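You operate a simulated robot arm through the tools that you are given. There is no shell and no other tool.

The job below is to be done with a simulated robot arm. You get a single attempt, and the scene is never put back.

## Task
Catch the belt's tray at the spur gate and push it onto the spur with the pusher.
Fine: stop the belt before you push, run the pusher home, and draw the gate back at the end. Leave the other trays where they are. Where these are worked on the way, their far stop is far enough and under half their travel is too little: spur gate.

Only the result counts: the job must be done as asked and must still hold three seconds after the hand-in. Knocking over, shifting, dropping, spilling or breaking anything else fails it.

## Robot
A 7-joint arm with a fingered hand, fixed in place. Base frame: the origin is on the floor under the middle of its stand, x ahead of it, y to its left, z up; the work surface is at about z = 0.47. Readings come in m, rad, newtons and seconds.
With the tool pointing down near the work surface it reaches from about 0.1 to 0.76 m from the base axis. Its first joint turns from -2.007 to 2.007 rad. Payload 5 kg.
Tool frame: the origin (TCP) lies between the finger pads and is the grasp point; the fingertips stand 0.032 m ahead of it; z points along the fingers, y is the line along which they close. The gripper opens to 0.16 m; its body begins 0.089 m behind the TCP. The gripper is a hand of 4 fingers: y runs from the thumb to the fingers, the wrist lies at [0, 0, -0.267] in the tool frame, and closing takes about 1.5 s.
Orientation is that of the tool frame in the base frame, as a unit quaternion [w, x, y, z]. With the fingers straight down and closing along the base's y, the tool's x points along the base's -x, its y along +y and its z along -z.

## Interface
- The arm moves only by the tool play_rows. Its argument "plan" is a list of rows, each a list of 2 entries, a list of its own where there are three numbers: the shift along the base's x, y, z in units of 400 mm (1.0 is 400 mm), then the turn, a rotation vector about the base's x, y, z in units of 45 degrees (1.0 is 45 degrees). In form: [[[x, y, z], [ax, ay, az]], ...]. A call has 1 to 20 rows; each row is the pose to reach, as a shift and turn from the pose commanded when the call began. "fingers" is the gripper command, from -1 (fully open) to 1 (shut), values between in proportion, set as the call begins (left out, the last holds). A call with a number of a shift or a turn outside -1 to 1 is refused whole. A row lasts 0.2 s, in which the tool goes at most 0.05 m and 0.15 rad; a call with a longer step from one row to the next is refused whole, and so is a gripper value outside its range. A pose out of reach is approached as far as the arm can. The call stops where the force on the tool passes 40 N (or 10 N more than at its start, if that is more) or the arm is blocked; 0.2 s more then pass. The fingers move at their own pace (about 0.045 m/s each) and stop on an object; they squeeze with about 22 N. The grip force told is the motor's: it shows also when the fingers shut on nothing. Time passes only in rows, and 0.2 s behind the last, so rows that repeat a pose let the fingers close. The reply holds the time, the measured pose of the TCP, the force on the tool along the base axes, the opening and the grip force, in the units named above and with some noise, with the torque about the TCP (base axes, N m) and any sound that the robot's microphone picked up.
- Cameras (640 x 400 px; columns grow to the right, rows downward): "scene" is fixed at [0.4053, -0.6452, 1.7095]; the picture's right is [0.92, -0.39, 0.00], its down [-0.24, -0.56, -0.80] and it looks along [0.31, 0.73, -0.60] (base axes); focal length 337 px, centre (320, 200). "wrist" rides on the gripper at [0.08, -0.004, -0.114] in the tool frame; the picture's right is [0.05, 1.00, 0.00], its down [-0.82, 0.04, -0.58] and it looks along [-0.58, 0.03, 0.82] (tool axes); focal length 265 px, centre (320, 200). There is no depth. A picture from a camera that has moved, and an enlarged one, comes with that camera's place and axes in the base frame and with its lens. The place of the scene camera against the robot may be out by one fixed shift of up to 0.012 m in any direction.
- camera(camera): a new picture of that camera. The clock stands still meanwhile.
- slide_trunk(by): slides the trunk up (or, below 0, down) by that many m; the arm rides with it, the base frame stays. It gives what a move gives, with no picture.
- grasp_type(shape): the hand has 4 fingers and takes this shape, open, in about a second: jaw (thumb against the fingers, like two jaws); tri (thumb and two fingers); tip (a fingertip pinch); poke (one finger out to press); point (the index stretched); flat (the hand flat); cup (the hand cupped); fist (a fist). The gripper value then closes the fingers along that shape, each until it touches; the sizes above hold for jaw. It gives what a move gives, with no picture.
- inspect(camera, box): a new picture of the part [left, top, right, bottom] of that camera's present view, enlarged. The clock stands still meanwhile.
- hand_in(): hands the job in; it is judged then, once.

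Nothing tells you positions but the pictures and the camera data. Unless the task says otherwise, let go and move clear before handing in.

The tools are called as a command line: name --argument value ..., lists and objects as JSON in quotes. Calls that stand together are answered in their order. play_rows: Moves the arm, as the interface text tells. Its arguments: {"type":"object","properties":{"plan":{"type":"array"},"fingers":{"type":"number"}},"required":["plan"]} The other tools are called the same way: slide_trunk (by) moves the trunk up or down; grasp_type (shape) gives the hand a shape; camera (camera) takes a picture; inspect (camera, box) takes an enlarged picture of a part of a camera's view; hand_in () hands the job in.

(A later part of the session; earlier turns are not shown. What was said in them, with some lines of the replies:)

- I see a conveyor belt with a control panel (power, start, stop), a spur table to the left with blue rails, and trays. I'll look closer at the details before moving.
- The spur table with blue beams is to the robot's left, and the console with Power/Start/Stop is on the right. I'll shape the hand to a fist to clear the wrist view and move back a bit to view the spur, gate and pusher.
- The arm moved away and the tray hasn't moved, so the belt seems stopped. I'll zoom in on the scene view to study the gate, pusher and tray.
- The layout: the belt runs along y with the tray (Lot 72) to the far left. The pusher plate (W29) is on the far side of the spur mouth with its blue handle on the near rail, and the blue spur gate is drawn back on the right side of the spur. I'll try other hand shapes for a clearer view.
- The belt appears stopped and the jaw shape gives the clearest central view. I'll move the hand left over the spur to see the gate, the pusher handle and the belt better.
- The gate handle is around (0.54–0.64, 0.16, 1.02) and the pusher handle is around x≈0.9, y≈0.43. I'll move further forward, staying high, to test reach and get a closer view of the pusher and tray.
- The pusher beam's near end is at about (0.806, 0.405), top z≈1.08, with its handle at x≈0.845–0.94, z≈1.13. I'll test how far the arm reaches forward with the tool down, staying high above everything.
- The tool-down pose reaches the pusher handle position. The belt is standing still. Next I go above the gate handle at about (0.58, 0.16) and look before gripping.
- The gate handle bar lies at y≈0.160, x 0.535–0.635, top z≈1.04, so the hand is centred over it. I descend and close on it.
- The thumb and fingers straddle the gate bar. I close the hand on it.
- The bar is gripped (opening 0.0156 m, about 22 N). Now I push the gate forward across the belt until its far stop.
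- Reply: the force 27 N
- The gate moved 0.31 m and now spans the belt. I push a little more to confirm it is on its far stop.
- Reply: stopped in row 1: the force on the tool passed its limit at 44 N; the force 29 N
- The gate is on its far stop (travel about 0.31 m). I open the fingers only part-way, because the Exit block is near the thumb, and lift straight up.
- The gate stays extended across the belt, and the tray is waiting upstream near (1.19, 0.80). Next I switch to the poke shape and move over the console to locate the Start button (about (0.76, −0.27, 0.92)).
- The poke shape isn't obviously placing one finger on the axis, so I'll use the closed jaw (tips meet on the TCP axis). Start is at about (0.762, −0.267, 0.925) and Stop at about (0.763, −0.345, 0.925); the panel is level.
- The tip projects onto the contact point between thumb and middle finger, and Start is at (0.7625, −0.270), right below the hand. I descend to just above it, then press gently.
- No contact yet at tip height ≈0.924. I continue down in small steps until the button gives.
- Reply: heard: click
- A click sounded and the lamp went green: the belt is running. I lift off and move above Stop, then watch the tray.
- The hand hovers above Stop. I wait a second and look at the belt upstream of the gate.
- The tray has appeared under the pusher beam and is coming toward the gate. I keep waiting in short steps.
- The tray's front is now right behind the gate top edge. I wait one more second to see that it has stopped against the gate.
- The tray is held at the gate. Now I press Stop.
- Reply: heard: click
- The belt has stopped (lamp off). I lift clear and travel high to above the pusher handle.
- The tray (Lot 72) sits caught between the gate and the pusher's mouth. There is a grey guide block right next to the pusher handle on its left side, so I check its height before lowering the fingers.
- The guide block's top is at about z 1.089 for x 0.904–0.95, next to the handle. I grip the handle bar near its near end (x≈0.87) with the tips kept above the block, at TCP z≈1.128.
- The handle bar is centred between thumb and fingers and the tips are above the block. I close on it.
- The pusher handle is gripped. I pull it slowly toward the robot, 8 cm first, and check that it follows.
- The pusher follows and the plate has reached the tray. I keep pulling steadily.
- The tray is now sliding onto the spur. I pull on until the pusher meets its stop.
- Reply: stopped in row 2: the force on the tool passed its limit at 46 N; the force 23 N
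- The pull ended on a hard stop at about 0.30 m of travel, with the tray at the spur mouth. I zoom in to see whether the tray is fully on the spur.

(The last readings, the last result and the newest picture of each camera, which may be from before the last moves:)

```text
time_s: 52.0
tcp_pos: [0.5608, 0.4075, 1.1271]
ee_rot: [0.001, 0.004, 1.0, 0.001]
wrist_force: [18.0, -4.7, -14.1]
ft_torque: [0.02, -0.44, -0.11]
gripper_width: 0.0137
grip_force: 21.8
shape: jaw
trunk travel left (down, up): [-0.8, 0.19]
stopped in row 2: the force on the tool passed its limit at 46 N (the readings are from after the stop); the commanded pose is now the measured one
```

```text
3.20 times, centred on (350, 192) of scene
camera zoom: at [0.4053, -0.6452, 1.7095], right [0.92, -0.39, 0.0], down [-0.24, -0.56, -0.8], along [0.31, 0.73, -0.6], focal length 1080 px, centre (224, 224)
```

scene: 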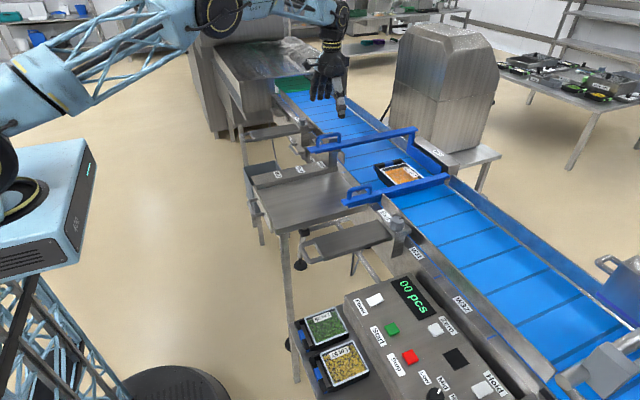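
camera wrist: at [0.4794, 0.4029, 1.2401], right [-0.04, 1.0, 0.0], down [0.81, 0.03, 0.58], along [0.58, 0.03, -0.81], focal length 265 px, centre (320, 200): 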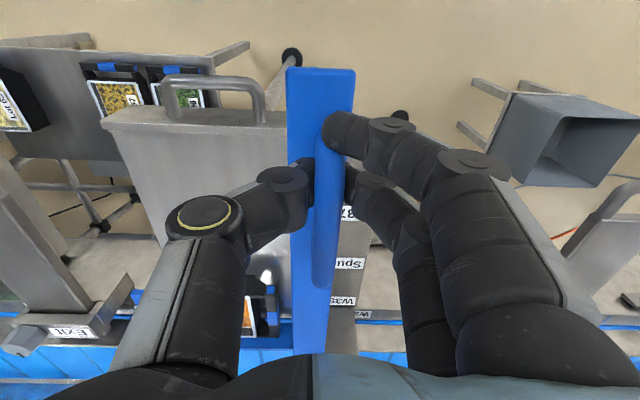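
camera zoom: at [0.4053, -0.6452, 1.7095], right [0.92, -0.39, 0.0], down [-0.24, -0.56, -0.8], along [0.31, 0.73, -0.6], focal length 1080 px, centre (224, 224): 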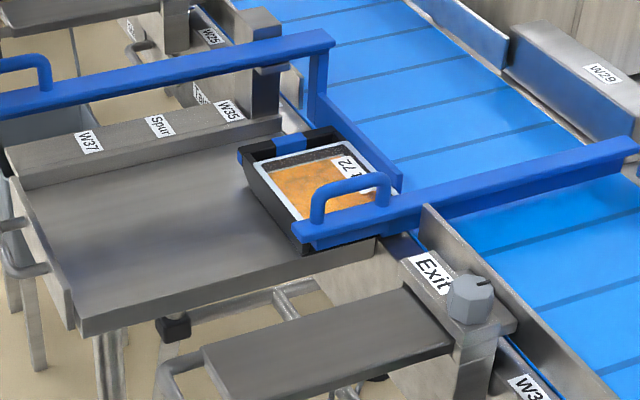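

The tray is on the spur bed with the pusher plate at the belt's near edge. I look for any markings around the pusher and gate that tell which end is "home".

inspect --camera "scene" --box '[390, 120, 480, 185]'

inspect --camera "scene" --box '[280, 110, 370, 170]'

inspect --camera "scene" --box '[560, 230, 640, 400]'

inspect --camera "wrist" --box '[0, 280, 160, 380]'

inspect --camera "wrist" --box '[300, 180, 440, 360]'

```text
6.15 times, centred on (435, 152) of scene
camera zoom: at [0.4053, -0.6452, 1.7095], right [0.92, -0.39, 0.0], down [-0.24, -0.56, -0.8], along [0.31, 0.73, -0.6], focal length 2076 px, centre (-388, 492)
```

zoom: 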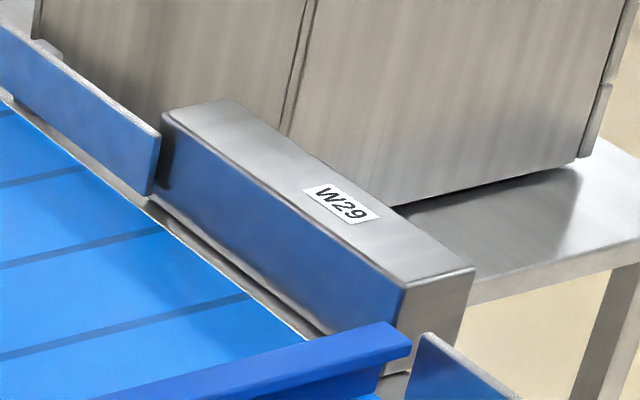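

```text
6.67 times, centred on (325, 140) of scene
camera zoom: at [0.4053, -0.6452, 1.7095], right [0.92, -0.39, 0.0], down [-0.24, -0.56, -0.8], along [0.31, 0.73, -0.6], focal length 2249 px, centre (287, 600)
```

zoom: 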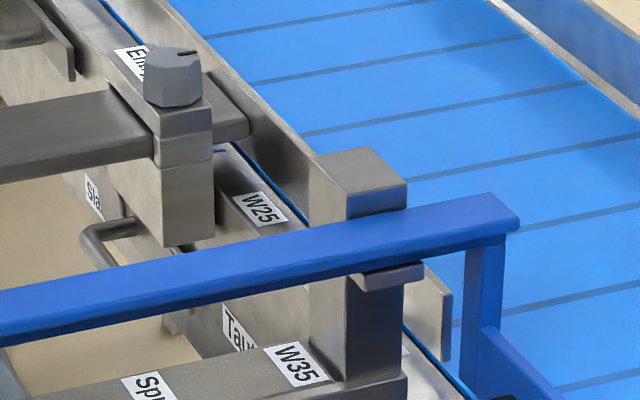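

```text
2.35 times, centred on (600, 315) of scene
camera zoom: at [0.4053, -0.6452, 1.7095], right [0.92, -0.39, 0.0], down [-0.24, -0.56, -0.8], along [0.31, 0.73, -0.6], focal length 794 px, centre (-339, -71)
```

zoom: 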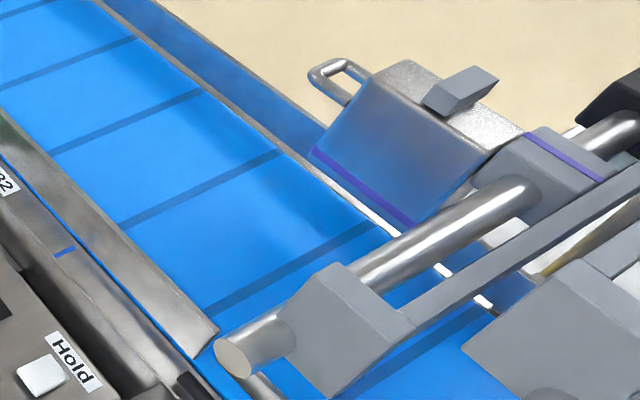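

```text
4.00 times, centred on (80, 330) of wrist
camera zoom: at [0.4794, 0.4029, 1.2401], right [-0.04, 1.0, 0.0], down [0.81, 0.03, 0.58], along [0.58, 0.03, -0.81], focal length 1062 px, centre (1280, -320)
```

zoom: 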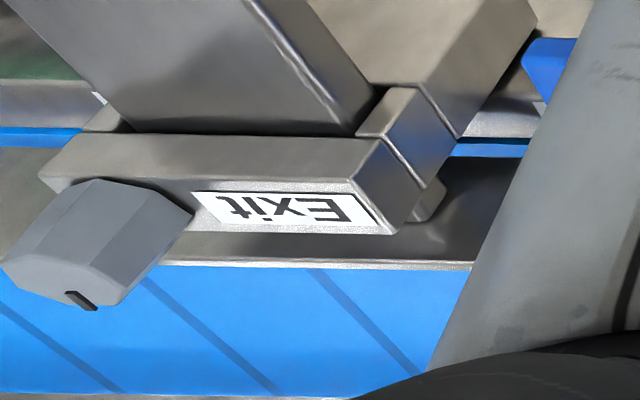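

```text
2.22 times, centred on (370, 270) of wrist
camera zoom: at [0.4794, 0.4029, 1.2401], right [-0.04, 1.0, 0.0], down [0.81, 0.03, 0.58], along [0.58, 0.03, -0.81], focal length 590 px, centre (209, 44)
```

zoom: 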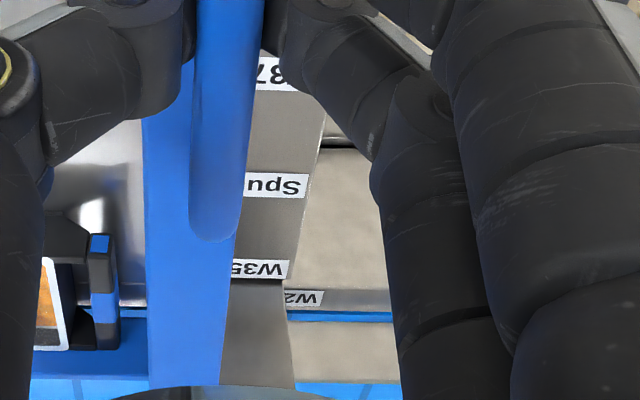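

No label contradicts the plate's parking place in the W29 housing on the far side, so I take that as the pusher's home. First I confirm with one more small pull that the pusher really is at the end of its stroke.

play_rows --plan '[[[-0.02, 0, 0], [0, 0, 0]], [[-0.04, 0, 0], [0, 0, 0]]]'

inspect --camera "scene" --box '[220, 90, 440, 230]'

camera --camera "wrist"

```text
time_s: 52.4
tcp_pos: [0.5605, 0.4068, 1.1271]
ee_rot: [0.006, 0.005, 1.0, 0.002]
wrist_force: [24.9, -4.1, -17.1]
ft_torque: [0.01, -0.6, -0.13]
gripper_width: 0.0135
grip_force: 22.0
shape: jaw
trunk travel left (down, up): [-0.8, 0.19]
stopped in row 2: the force on the tool passed its limit at 46 N (the readings are from after the stop); the commanded pose is now the measured one
```

```text
2.86 times, centred on (330, 160) of scene
camera zoom: at [0.4053, -0.6452, 1.7095], right [0.92, -0.39, 0.0], down [-0.24, -0.56, -0.8], along [0.31, 0.73, -0.6], focal length 964 px, centre (291, 314)
```

zoom: 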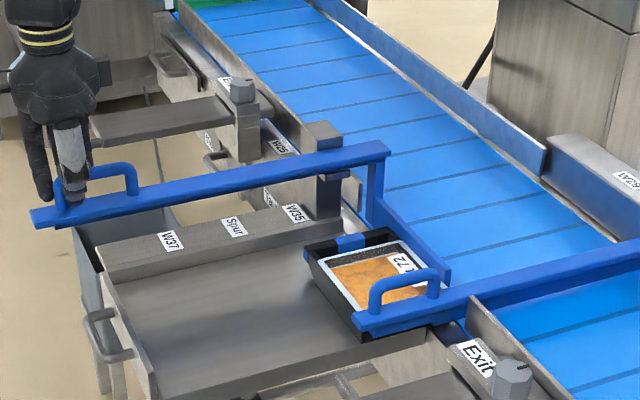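

```text
taken
camera wrist: at [0.4781, 0.4025, 1.24], right [-0.04, 1.0, 0.01], down [0.81, 0.03, 0.59], along [0.59, 0.03, -0.81], focal length 265 px, centre (320, 200)
```

wrist: 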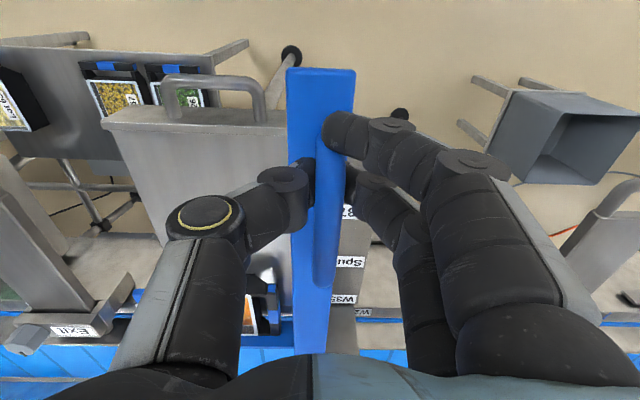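

The pusher is firmly at the end of its stroke and the tray lies on the spur. Now I run the pusher back to its home in the far-side housing, keeping the same grip.

play_rows --plan '[[[0.02, 0, 0], [0, 0, 0]], [[0.06, 0, 0], [0, 0, 0]], [[0.11, 0, 0], [0, 0, 0]], [[0.16, 0, 0], [0, 0, 0]], [[0.21, 0, 0], [0, 0, 0]], [[0.26, 0, 0], [0, 0, 0]], [[0.31, 0, 0], [0, 0, 0]], [[0.36, 0, 0], [0, 0, 0]], [[0.41, 0, 0], [0, 0, 0]]]'

inspect --camera "scene" --box '[240, 90, 460, 230]'

camera --camera "wrist"

```text
time_s: 54.4
tcp_pos: [0.7231, 0.4073, 1.1278]
ee_rot: [0.004, 0.003, 1.0, 0.004]
wrist_force: [3.1, -6.8, -19.0]
ft_torque: [-0.04, -0.15, -0.07]
gripper_width: 0.0133
grip_force: 22.1
shape: jaw
trunk travel left (down, up): [-0.8, 0.19]
```

```text
2.86 times, centred on (350, 160) of scene
camera zoom: at [0.4053, -0.6452, 1.7095], right [0.92, -0.39, 0.0], down [-0.24, -0.56, -0.8], along [0.31, 0.73, -0.6], focal length 964 px, centre (234, 314)
```

zoom: 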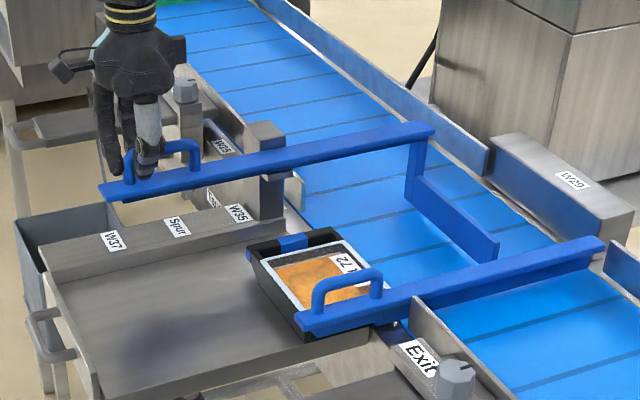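

```text
taken
camera wrist: at [0.6413, 0.4028, 1.2406], right [-0.04, 1.0, 0.01], down [0.81, 0.03, 0.59], along [0.58, 0.03, -0.81], focal length 265 px, centre (320, 200)
```

wrist: 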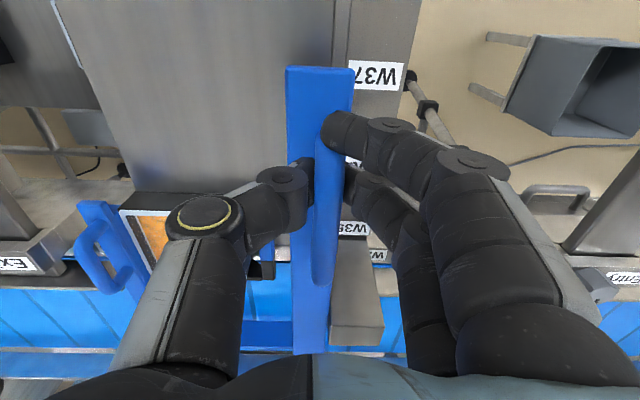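

The plate is retracting and the tray stays on the spur. I continue to the far-side stop.

play_rows --plan '[[[0.05, 0, 0], [0, 0, 0]], [[0.1, 0, 0], [0, 0, 0]], [[0.15, 0, 0], [0, 0, 0]], [[0.2, 0, 0], [0, 0, 0]], [[0.25, 0, 0], [0, 0, 0]], [[0.29, 0, 0], [0, 0, 0]], [[0.32, 0, 0], [0, 0, 0]], [[0.34, 0, 0], [0, 0, 0]], [[0.36, 0, 0], [0, 0, 0]], [[0.38, 0, 0], [0, 0, 0]], [[0.4, 0, 0], [0, 0, 0]]]'

inspect --camera "scene" --box '[260, 90, 480, 230]'

camera --camera "wrist"

```text
time_s: 56.6
tcp_pos: [0.8608, 0.4068, 1.1272]
ee_rot: [-0.002, 0.001, 1.0, 0.001]
wrist_force: [-18.7, -8.9, 7.0]
ft_torque: [0.68, 0.06, 0.79]
gripper_width: 0.0128
grip_force: 21.8
shape: jaw
trunk travel left (down, up): [-0.8, 0.19]
stopped in row 10: the force on the tool passed its limit at 46 N (the readings are from after the stop); the commanded pose is now the measured one
```

```text
2.86 times, centred on (370, 160) of scene
camera zoom: at [0.4053, -0.6452, 1.7095], right [0.92, -0.39, 0.0], down [-0.24, -0.56, -0.8], along [0.31, 0.73, -0.6], focal length 964 px, centre (177, 314)
```

zoom: 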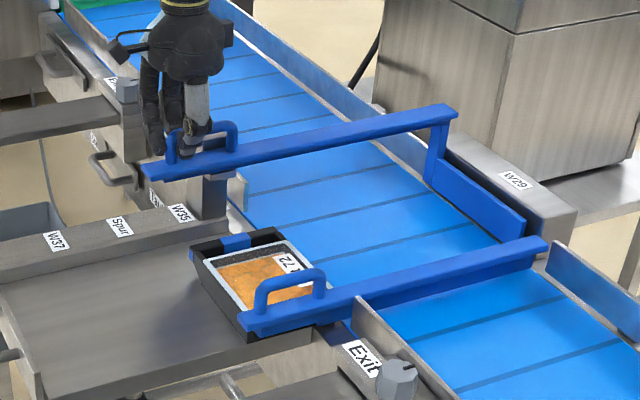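

```text
taken
camera wrist: at [0.7812, 0.4031, 1.2409], right [-0.05, 1.0, 0.0], down [0.82, 0.04, 0.57], along [0.57, 0.03, -0.82], focal length 265 px, centre (320, 200)
```

wrist: 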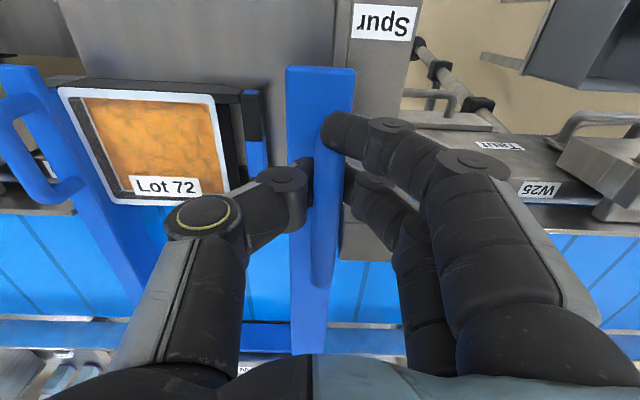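

The push back ended on a stop. I compare the pusher's end position with its starting picture.

inspect --camera "scene" --box '[340, 100, 500, 200]'

inspect --camera "scene" --box '[240, 100, 400, 200]'

inspect --camera "wrist" --box '[280, 100, 480, 280]'

```text
4.00 times, centred on (420, 150) of scene
camera zoom: at [0.4053, -0.6452, 1.7095], right [0.92, -0.39, 0.0], down [-0.24, -0.56, -0.8], along [0.31, 0.73, -0.6], focal length 1349 px, centre (-80, 400)
```

zoom: 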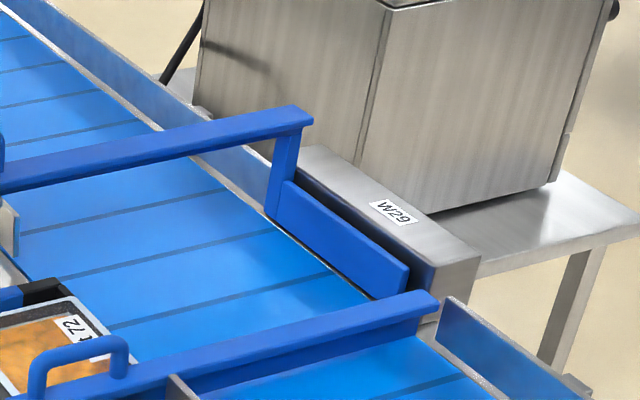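

```text
4.00 times, centred on (320, 150) of scene
camera zoom: at [0.4053, -0.6452, 1.7095], right [0.92, -0.39, 0.0], down [-0.24, -0.56, -0.8], along [0.31, 0.73, -0.6], focal length 1349 px, centre (320, 400)
```

zoom: 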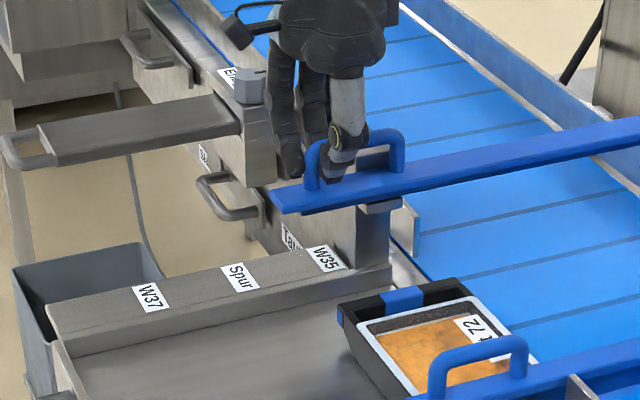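

```text
2.22 times, centred on (380, 190) of wrist
camera zoom: at [0.7812, 0.4031, 1.2409], right [-0.05, 1.0, 0.0], down [0.82, 0.04, 0.57], along [0.57, 0.03, -0.82], focal length 590 px, centre (187, 222)
```

zoom: 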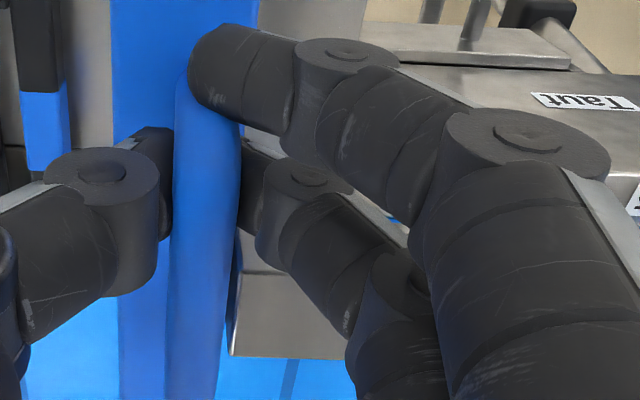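

The pusher is back exactly where it started, with its plate in the housing. I open the hand and lift off.

play_rows --plan '[[[0, 0, 0], [0, 0, 0]], [[0, 0, 0], [0, 0, 0]], [[0, 0, 0], [0, 0, 0]], [[0, 0, 0], [0, 0, 0]], [[0, 0, 0], [0, 0, 0]], [[0, 0, 0], [0, 0, 0]]]' --fingers 0

play_rows --plan '[[[0, 0, 0.04], [0, 0, 0]], [[0, 0, 0.1], [0, 0, 0]], [[0, 0, 0.18], [0, 0, 0]], [[0, 0, 0.26], [0, 0, 0]], [[0, 0, 0.34], [0, 0, 0]]]'

camera --camera "wrist"

inspect --camera "scene" --box '[260, 90, 480, 230]'

```text
time_s: 58.0
tcp_pos: [0.861, 0.4099, 1.1251]
ee_rot: [0.0, 0.001, 1.0, 0.001]
wrist_force: [-27.5, 9.0, -1.0]
ft_torque: [0.11, 0.84, 2.11]
gripper_width: 0.0836
grip_force: 0.0
shape: jaw
trunk travel left (down, up): [-0.8, 0.19]
```

```text
time_s: 59.2
tcp_pos: [0.8651, 0.4064, 1.2614]
ee_rot: [0.0, 0.001, 1.0, 0.002]
wrist_force: [-0.7, -1.1, -0.2]
ft_torque: [0.05, -0.02, 0.04]
gripper_width: 0.08
grip_force: 0.1
shape: jaw
trunk travel left (down, up): [-0.8, 0.19]
```

```text
taken
camera wrist: at [0.7844, 0.4025, 1.3751], right [-0.05, 1.0, 0.0], down [0.82, 0.04, 0.58], along [0.58, 0.03, -0.82], focal length 265 px, centre (320, 200)
```

wrist: 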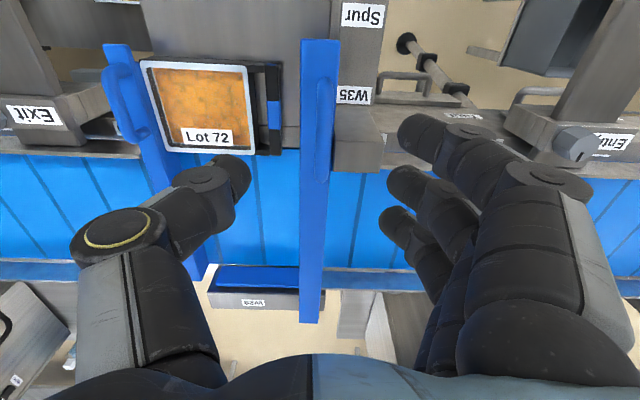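

```text
2.86 times, centred on (370, 160) of scene
camera zoom: at [0.4053, -0.6452, 1.7095], right [0.92, -0.39, 0.0], down [-0.24, -0.56, -0.8], along [0.31, 0.73, -0.6], focal length 964 px, centre (177, 314)
```

zoom: 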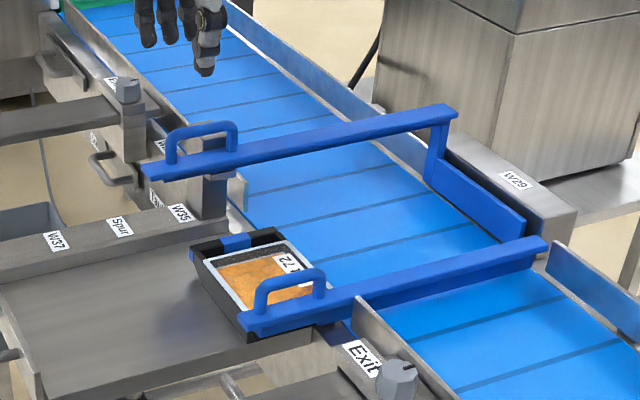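

inspect --camera "wrist" --box '[90, 20, 330, 180]'

inspect --camera "scene" --box '[310, 150, 400, 215]'

```text
2.50 times, centred on (210, 100) of wrist
camera zoom: at [0.7844, 0.4025, 1.3751], right [-0.05, 1.0, 0.0], down [0.82, 0.04, 0.58], along [0.58, 0.03, -0.82], focal length 664 px, centre (595, 450)
```

zoom: 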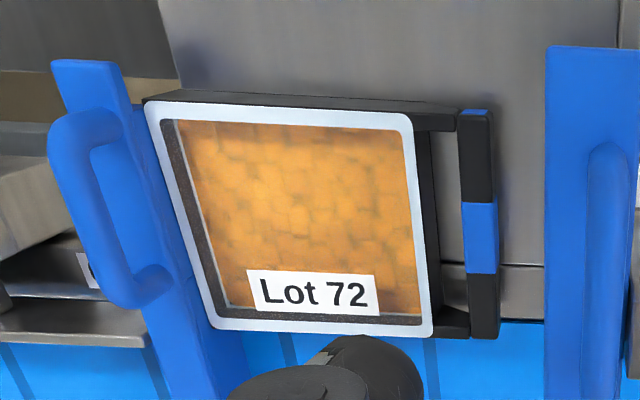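

```text
6.15 times, centred on (355, 182) of scene
camera zoom: at [0.4053, -0.6452, 1.7095], right [0.92, -0.39, 0.0], down [-0.24, -0.56, -0.8], along [0.31, 0.73, -0.6], focal length 2076 px, centre (105, 308)
```

zoom: 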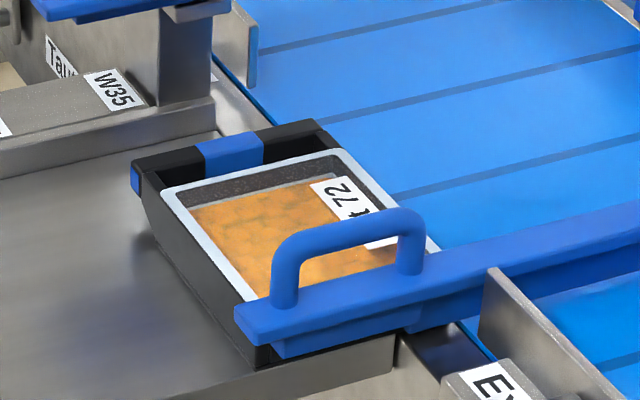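

The tray lies off the belt on the spur, and the pusher stays home. Now I go above the gate handle (x≈0.845–0.94, y≈0.16), keeping the hand half-open, and look before descending.

play_rows --plan '[[[0.01, -0.1, 0], [0, 0, 0]], [[0.02, -0.2, 0], [0, 0, 0]], [[0.03, -0.3, 0], [0, 0, 0]], [[0.04, -0.4, -0.03], [0, 0, 0]], [[0.05, -0.5, -0.07], [0, 0, 0]], [[0.066, -0.6, -0.11], [0, 0, 0]], [[0.066, -0.616, -0.15], [0, 0, 0]]]' --fingers -0.1

camera --camera "wrist"

inspect --camera "scene" --box '[290, 110, 450, 230]'

```text
time_s: 60.8
tcp_pos: [0.8916, 0.1628, 1.2022]
ee_rot: [-0.001, 0.002, 1.0, 0.002]
wrist_force: [0.0, 0.1, 0.4]
ft_torque: [-0.03, 0.05, 0.04]
gripper_width: 0.0873
grip_force: 0.0
shape: jaw
trunk travel left (down, up): [-0.8, 0.19]
```

```text
taken
camera wrist: at [0.8102, 0.1588, 1.3152], right [-0.05, 1.0, 0.0], down [0.82, 0.04, 0.58], along [0.58, 0.03, -0.82], focal length 265 px, centre (320, 200)
```

wrist: 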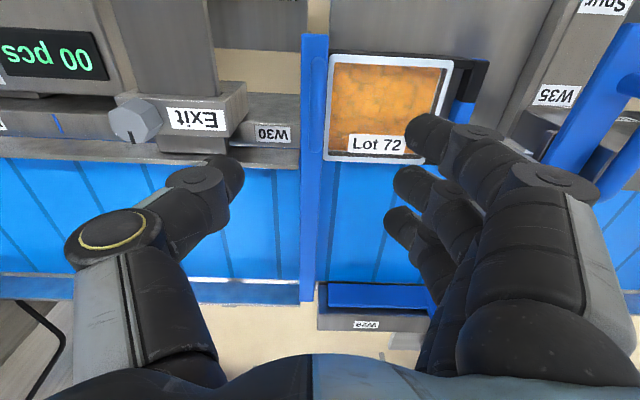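

```text
3.33 times, centred on (370, 170) of scene
camera zoom: at [0.4053, -0.6452, 1.7095], right [0.92, -0.39, 0.0], down [-0.24, -0.56, -0.8], along [0.31, 0.73, -0.6], focal length 1124 px, centre (153, 300)
```

zoom: 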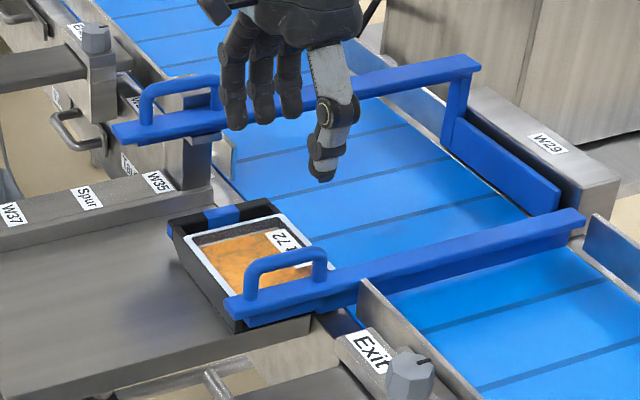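

The bar is at y≈0.160 and centred at x≈0.895. I descend to TCP z≈1.04, keeping the fingertips above the tray rim, then close.

play_rows --plan '[[[0.004, -0.006, -0.08], [0, 0, 0]], [[0.004, -0.006, -0.16], [0, 0, 0]], [[0.004, -0.006, -0.24], [0, 0, 0]], [[0.004, -0.006, -0.31], [0, 0, 0]], [[0.004, -0.006, -0.37], [0, 0, 0]], [[0.004, -0.006, -0.405], [0, 0, 0]]]'

camera --camera "wrist"

inspect --camera "scene" --box '[290, 110, 450, 230]'

```text
time_s: 62.2
tcp_pos: [0.8919, 0.1588, 1.0388]
ee_rot: [0.0, 0.002, 1.0, 0.002]
wrist_force: [0.3, 0.0, 0.1]
ft_torque: [-0.02, -0.02, 0.01]
gripper_width: 0.0872
grip_force: 0.0
shape: jaw
trunk travel left (down, up): [-0.8, 0.19]
```

```text
taken
camera wrist: at [0.8119, 0.1544, 1.1512], right [-0.05, 1.0, 0.0], down [0.82, 0.04, 0.58], along [0.58, 0.03, -0.82], focal length 265 px, centre (320, 200)
```

wrist: 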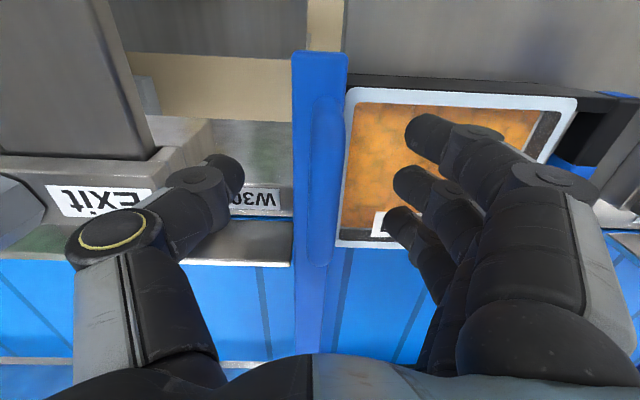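

```text
3.33 times, centred on (370, 170) of scene
camera zoom: at [0.4053, -0.6452, 1.7095], right [0.92, -0.39, 0.0], down [-0.24, -0.56, -0.8], along [0.31, 0.73, -0.6], focal length 1124 px, centre (153, 300)
```

zoom: 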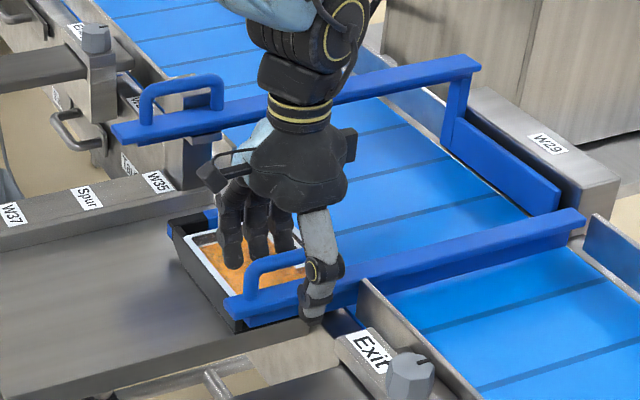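

No contact with the tray so far. I close on the bar.

play_rows --plan '[[[0, 0, 0], [0, 0, 0]], [[0, 0, 0], [0, 0, 0]], [[0, 0, 0], [0, 0, 0]], [[0, 0, 0], [0, 0, 0]], [[0, 0, 0], [0, 0, 0]], [[0, 0, 0], [0, 0, 0]], [[0, 0, 0], [0, 0, 0]]]' --fingers 1

camera --camera "wrist"

```text
time_s: 63.8
tcp_pos: [0.8924, 0.1601, 1.0374]
ee_rot: [-0.001, 0.002, 1.0, 0.002]
wrist_force: [0.3, 4.2, -1.5]
ft_torque: [0.23, 0.01, 0.02]
gripper_width: 0.0
grip_force: 22.3
shape: jaw
trunk travel left (down, up): [-0.8, 0.19]
```

```text
taken
camera wrist: at [0.8117, 0.1555, 1.1511], right [-0.05, 1.0, 0.0], down [0.82, 0.04, 0.58], along [0.58, 0.03, -0.82], focal length 265 px, centre (320, 200)
```

wrist: 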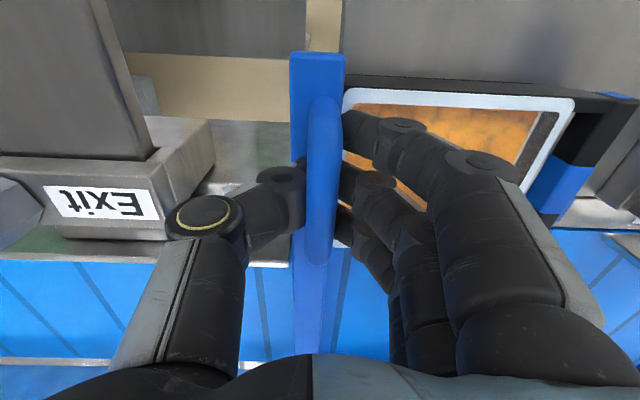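

The fingertips have closed under the bar, inside the handle loop, so it is held. I draw the gate back gently and check that the tray stays put.

play_rows --plan '[[[-0.02, 0, 0], [0, 0, 0]], [[-0.05, 0, 0], [0, 0, 0]], [[-0.09, 0, 0], [0, 0, 0]], [[-0.13, 0, 0], [0, 0, 0]], [[-0.17, 0, 0], [0, 0, 0]]]'

camera --camera "wrist"

inspect --camera "scene" --box '[250, 110, 450, 240]'

```text
time_s: 65.0
tcp_pos: [0.8249, 0.1606, 1.0369]
ee_rot: [-0.002, 0.002, 1.0, 0.001]
wrist_force: [-3.4, 4.1, -8.9]
ft_torque: [0.2, 0.01, 0.02]
gripper_width: 0.0
grip_force: 22.1
shape: jaw
trunk travel left (down, up): [-0.8, 0.19]
```

```text
taken
camera wrist: at [0.7438, 0.1556, 1.1518], right [-0.05, 1.0, 0.0], down [0.82, 0.04, 0.58], along [0.57, 0.03, -0.82], focal length 265 px, centre (320, 200)
```

wrist: 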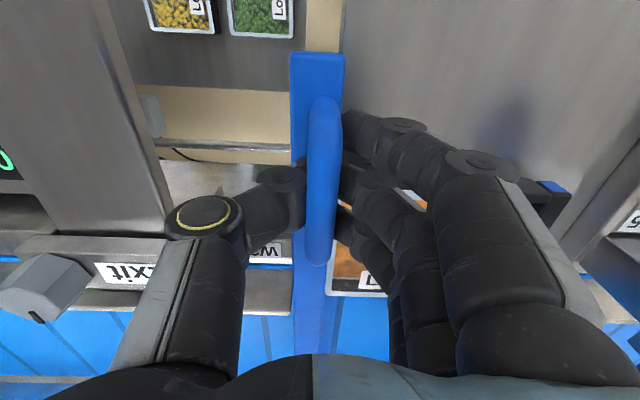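

```text
3.08 times, centred on (350, 175) of scene
camera zoom: at [0.4053, -0.6452, 1.7095], right [0.92, -0.39, 0.0], down [-0.24, -0.56, -0.8], along [0.31, 0.73, -0.6], focal length 1038 px, centre (228, 277)
```

zoom: 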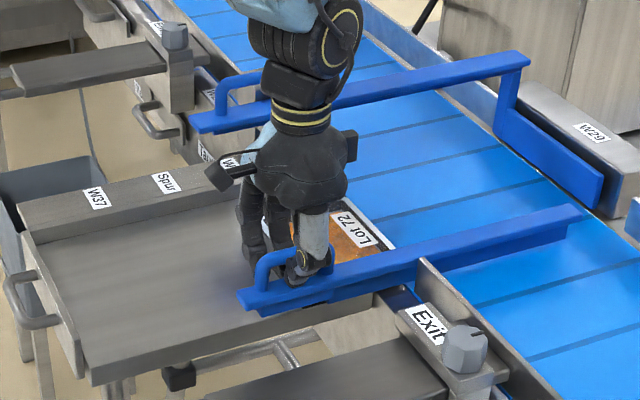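

The gate follows and the tray stays in place. I draw it all the way back.

play_rows --plan '[[[-0.05, 0, 0], [0, 0, 0]], [[-0.1, 0, 0], [0, 0, 0]], [[-0.15, 0, 0], [0, 0, 0]], [[-0.2, 0, 0], [0, 0, 0]], [[-0.25, 0, 0], [0, 0, 0]], [[-0.3, 0, 0], [0, 0, 0]], [[-0.35, 0, 0], [0, 0, 0]], [[-0.4, 0, 0], [0, 0, 0]], [[-0.45, 0, 0], [0, 0, 0]], [[-0.5, 0, 0], [0, 0, 0]], [[-0.54, 0, 0], [0, 0, 0]], [[-0.57, 0, 0], [0, 0, 0]], [[-0.59, 0, 0], [0, 0, 0]], [[-0.61, 0, 0], [0, 0, 0]], [[-0.63, 0, 0], [0, 0, 0]], [[-0.65, 0, 0], [0, 0, 0]]]'

camera --camera "wrist"

inspect --camera "scene" --box '[240, 110, 440, 240]'

```text
time_s: 68.4
tcp_pos: [0.5659, 0.1581, 1.0396]
ee_rot: [0.0, 0.002, 1.0, 0.003]
wrist_force: [16.3, -3.0, -4.6]
ft_torque: [0.02, -0.15, 0.03]
gripper_width: 0.0
grip_force: 21.7
shape: jaw
trunk travel left (down, up): [-0.8, 0.19]
```

```text
taken
camera wrist: at [0.4862, 0.1544, 1.153], right [-0.05, 1.0, 0.0], down [0.82, 0.04, 0.58], along [0.58, 0.03, -0.82], focal length 265 px, centre (320, 200)
```

wrist: 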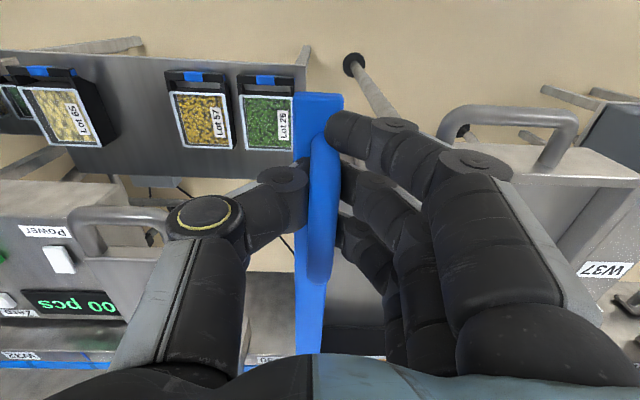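

```text
3.08 times, centred on (340, 175) of scene
camera zoom: at [0.4053, -0.6452, 1.7095], right [0.92, -0.39, 0.0], down [-0.24, -0.56, -0.8], along [0.31, 0.73, -0.6], focal length 1038 px, centre (258, 277)
```

zoom: 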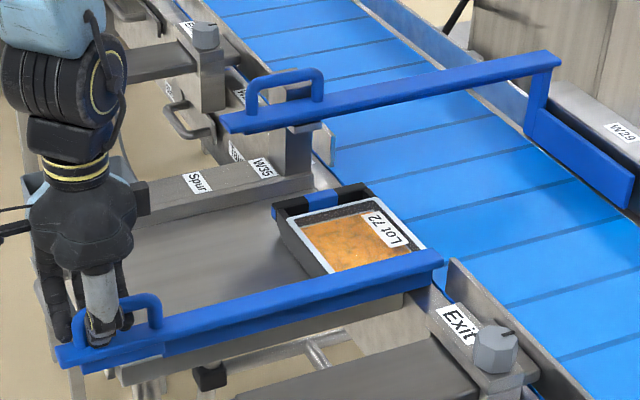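

The gate is back (beam near end at x≈0.524, as at the start) and the tray is on the spur. I release, lift off and verify.

play_rows --plan '[[[0.02, 0, 0], [0, 0, 0]], [[0.02, 0, 0], [0, 0, 0]], [[0.02, 0, 0], [0, 0, 0]], [[0.02, 0, 0], [0, 0, 0]], [[0.02, 0, 0], [0, 0, 0]], [[0.02, 0, 0], [0, 0, 0]]]' --fingers -0.1

play_rows --plan '[[[0, 0, 0.03], [0, 0, 0]], [[0, 0, 0.08], [0, 0, 0]], [[0, 0, 0.16], [0, 0, 0]], [[0, 0, 0.26], [0, 0, 0]], [[0, 0, 0.36], [0, 0, 0]], [[-0.08, -0.06, 0.44], [0, 0, 0]], [[-0.18, -0.1, 0.5], [0, 0, 0]]]'

camera --camera "scene"

inspect --camera "scene" --box '[240, 140, 400, 240]'

inspect --camera "scene" --box '[340, 100, 500, 200]'

camera --camera "wrist"

```text
time_s: 69.8
tcp_pos: [0.5719, 0.1594, 1.0385]
ee_rot: [-0.001, 0.002, 1.0, 0.002]
wrist_force: [-0.1, 0.0, 0.6]
ft_torque: [0.0, 0.01, -0.01]
gripper_width: 0.0876
grip_force: 0.1
shape: jaw
trunk travel left (down, up): [-0.8, 0.19]
```

```text
refused: row 6 steps farther than a row can; nothing moved
```

```text
taken
```

scene: 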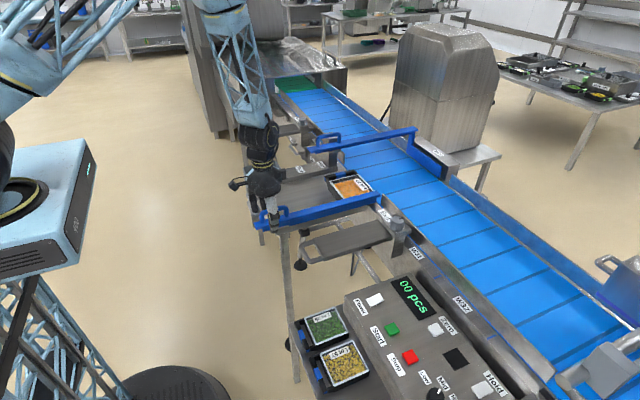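

```text
4.00 times, centred on (320, 190) of scene
camera zoom: at [0.4053, -0.6452, 1.7095], right [0.92, -0.39, 0.0], down [-0.24, -0.56, -0.8], along [0.31, 0.73, -0.6], focal length 1349 px, centre (320, 240)
```

zoom: 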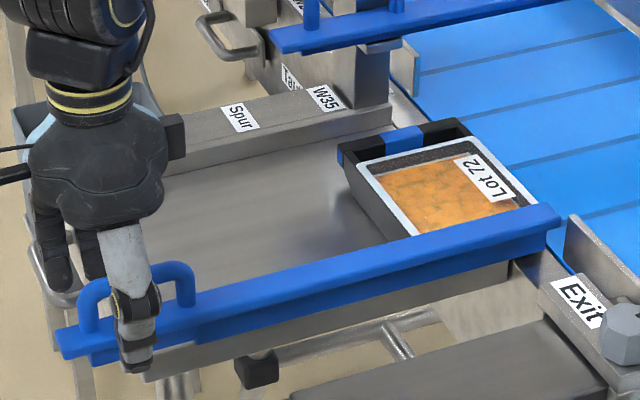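

```text
4.00 times, centred on (420, 150) of scene
camera zoom: at [0.4053, -0.6452, 1.7095], right [0.92, -0.39, 0.0], down [-0.24, -0.56, -0.8], along [0.31, 0.73, -0.6], focal length 1349 px, centre (-80, 400)
```

zoom: 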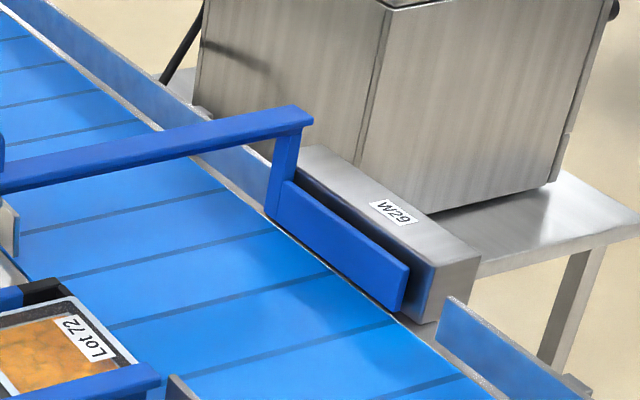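

```text
taken
camera wrist: at [0.491, 0.1543, 1.1536], right [-0.05, 1.0, 0.0], down [0.82, 0.04, 0.58], along [0.58, 0.03, -0.82], focal length 265 px, centre (320, 200)
```

wrist: 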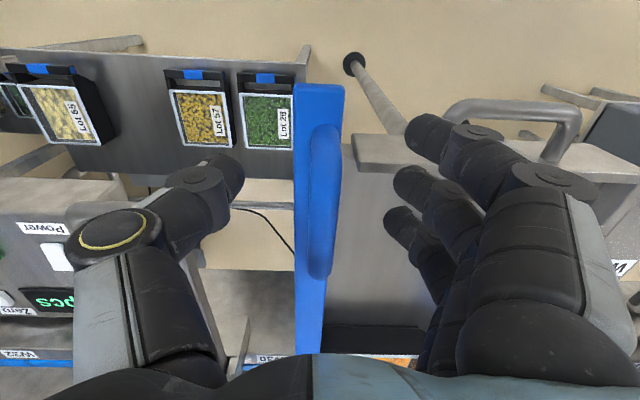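

The gate, pusher and other trays match their starting places, the belt is stopped and Lot 72 lies on the spur. I lift the hand clear (with smaller steps) and take a final look.

play_rows --plan '[[[0, 0, 0.03], [0, 0, 0]], [[0, 0, 0.08], [0, 0, 0]], [[0, 0, 0.16], [0, 0, 0]], [[0, 0, 0.26], [0, 0, 0]], [[0, 0, 0.36], [0, 0, 0]], [[0, 0, 0.46], [0, 0, 0]], [[-0.08, -0.04, 0.5], [0, 0, 0]], [[-0.17, -0.08, 0.52], [0, 0, 0]], [[-0.25, -0.12, 0.54], [0, 0, 0]]]'

camera --camera "scene"

inspect --camera "scene" --box '[240, 140, 400, 240]'

inspect --camera "scene" --box '[280, 275, 480, 400]'

camera --camera "wrist"

```text
time_s: 71.8
tcp_pos: [0.471, 0.1132, 1.2558]
ee_rot: [0.001, 0.002, 1.0, 0.002]
wrist_force: [-1.2, -0.5, 0.2]
ft_torque: [-0.01, -0.02, 0.04]
gripper_width: 0.0876
grip_force: 0.1
shape: jaw
trunk travel left (down, up): [-0.8, 0.19]
```

```text
taken
```

scene: 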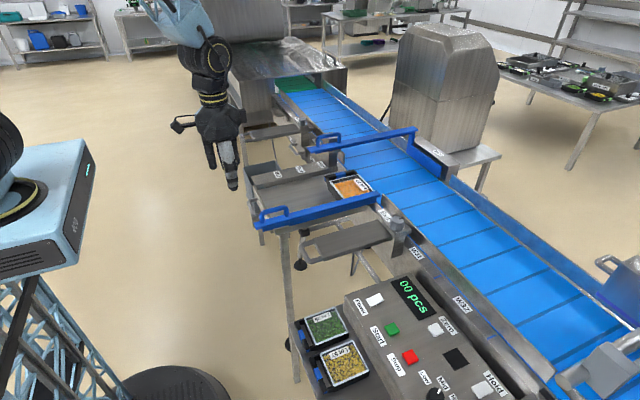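

```text
4.00 times, centred on (320, 190) of scene
camera zoom: at [0.4053, -0.6452, 1.7095], right [0.92, -0.39, 0.0], down [-0.24, -0.56, -0.8], along [0.31, 0.73, -0.6], focal length 1349 px, centre (320, 240)
```

zoom: 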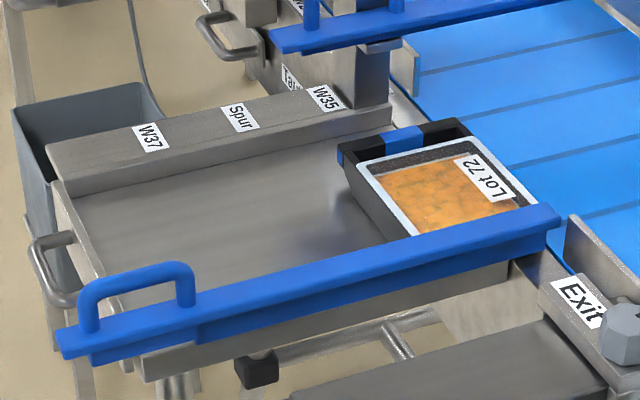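

```text
3.20 times, centred on (380, 338) of scene
camera zoom: at [0.4053, -0.6452, 1.7095], right [0.92, -0.39, 0.0], down [-0.24, -0.56, -0.8], along [0.31, 0.73, -0.6], focal length 1080 px, centre (128, -240)
```

zoom: 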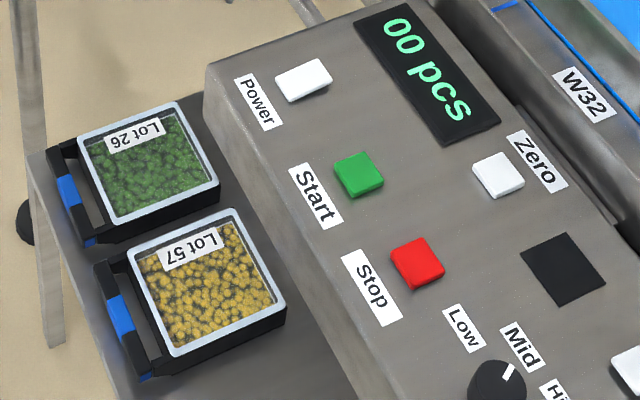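

```text
taken
camera wrist: at [0.3908, 0.1073, 1.3687], right [-0.05, 1.0, 0.0], down [0.82, 0.04, 0.58], along [0.58, 0.03, -0.82], focal length 265 px, centre (320, 200)
```

wrist: 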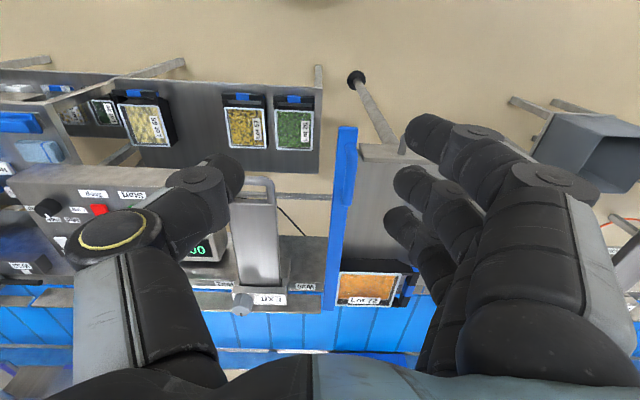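

Lot 72 lies on the spur, the belt is stopped, the pusher is back in its housing, and the gate is drawn back. The other trays are untouched and the hand is clear, so I hand the job in.

hand_in

```text
The job is handed in.
```

The job is handed in: tray Lot 72 is off the belt and on the spur, and the belt is stopped.

- **Catch:** I pushed the spur gate to its far stop (about 0.31 m), then started the belt. The tray ran up against the gate and stayed there, and I pressed Stop.
- **Push:** With the belt stopped, I drew the pusher to the end of its stroke (about 0.30 m). That left the tray clear of the belt, with its far rim over the sill at the spur mouth.
- **Pusher:** "Run the pusher home" could mean leaving it at full stroke or returning it to where it started. I took it as returning it, so it is back in its housing on the far side of the belt. If you meant full stroke, this part is wrong.
- **Gate and other trays:** The gate is fully drawn back, and the pictures show the other trays where they were. The hand was released and clear before I handed in.
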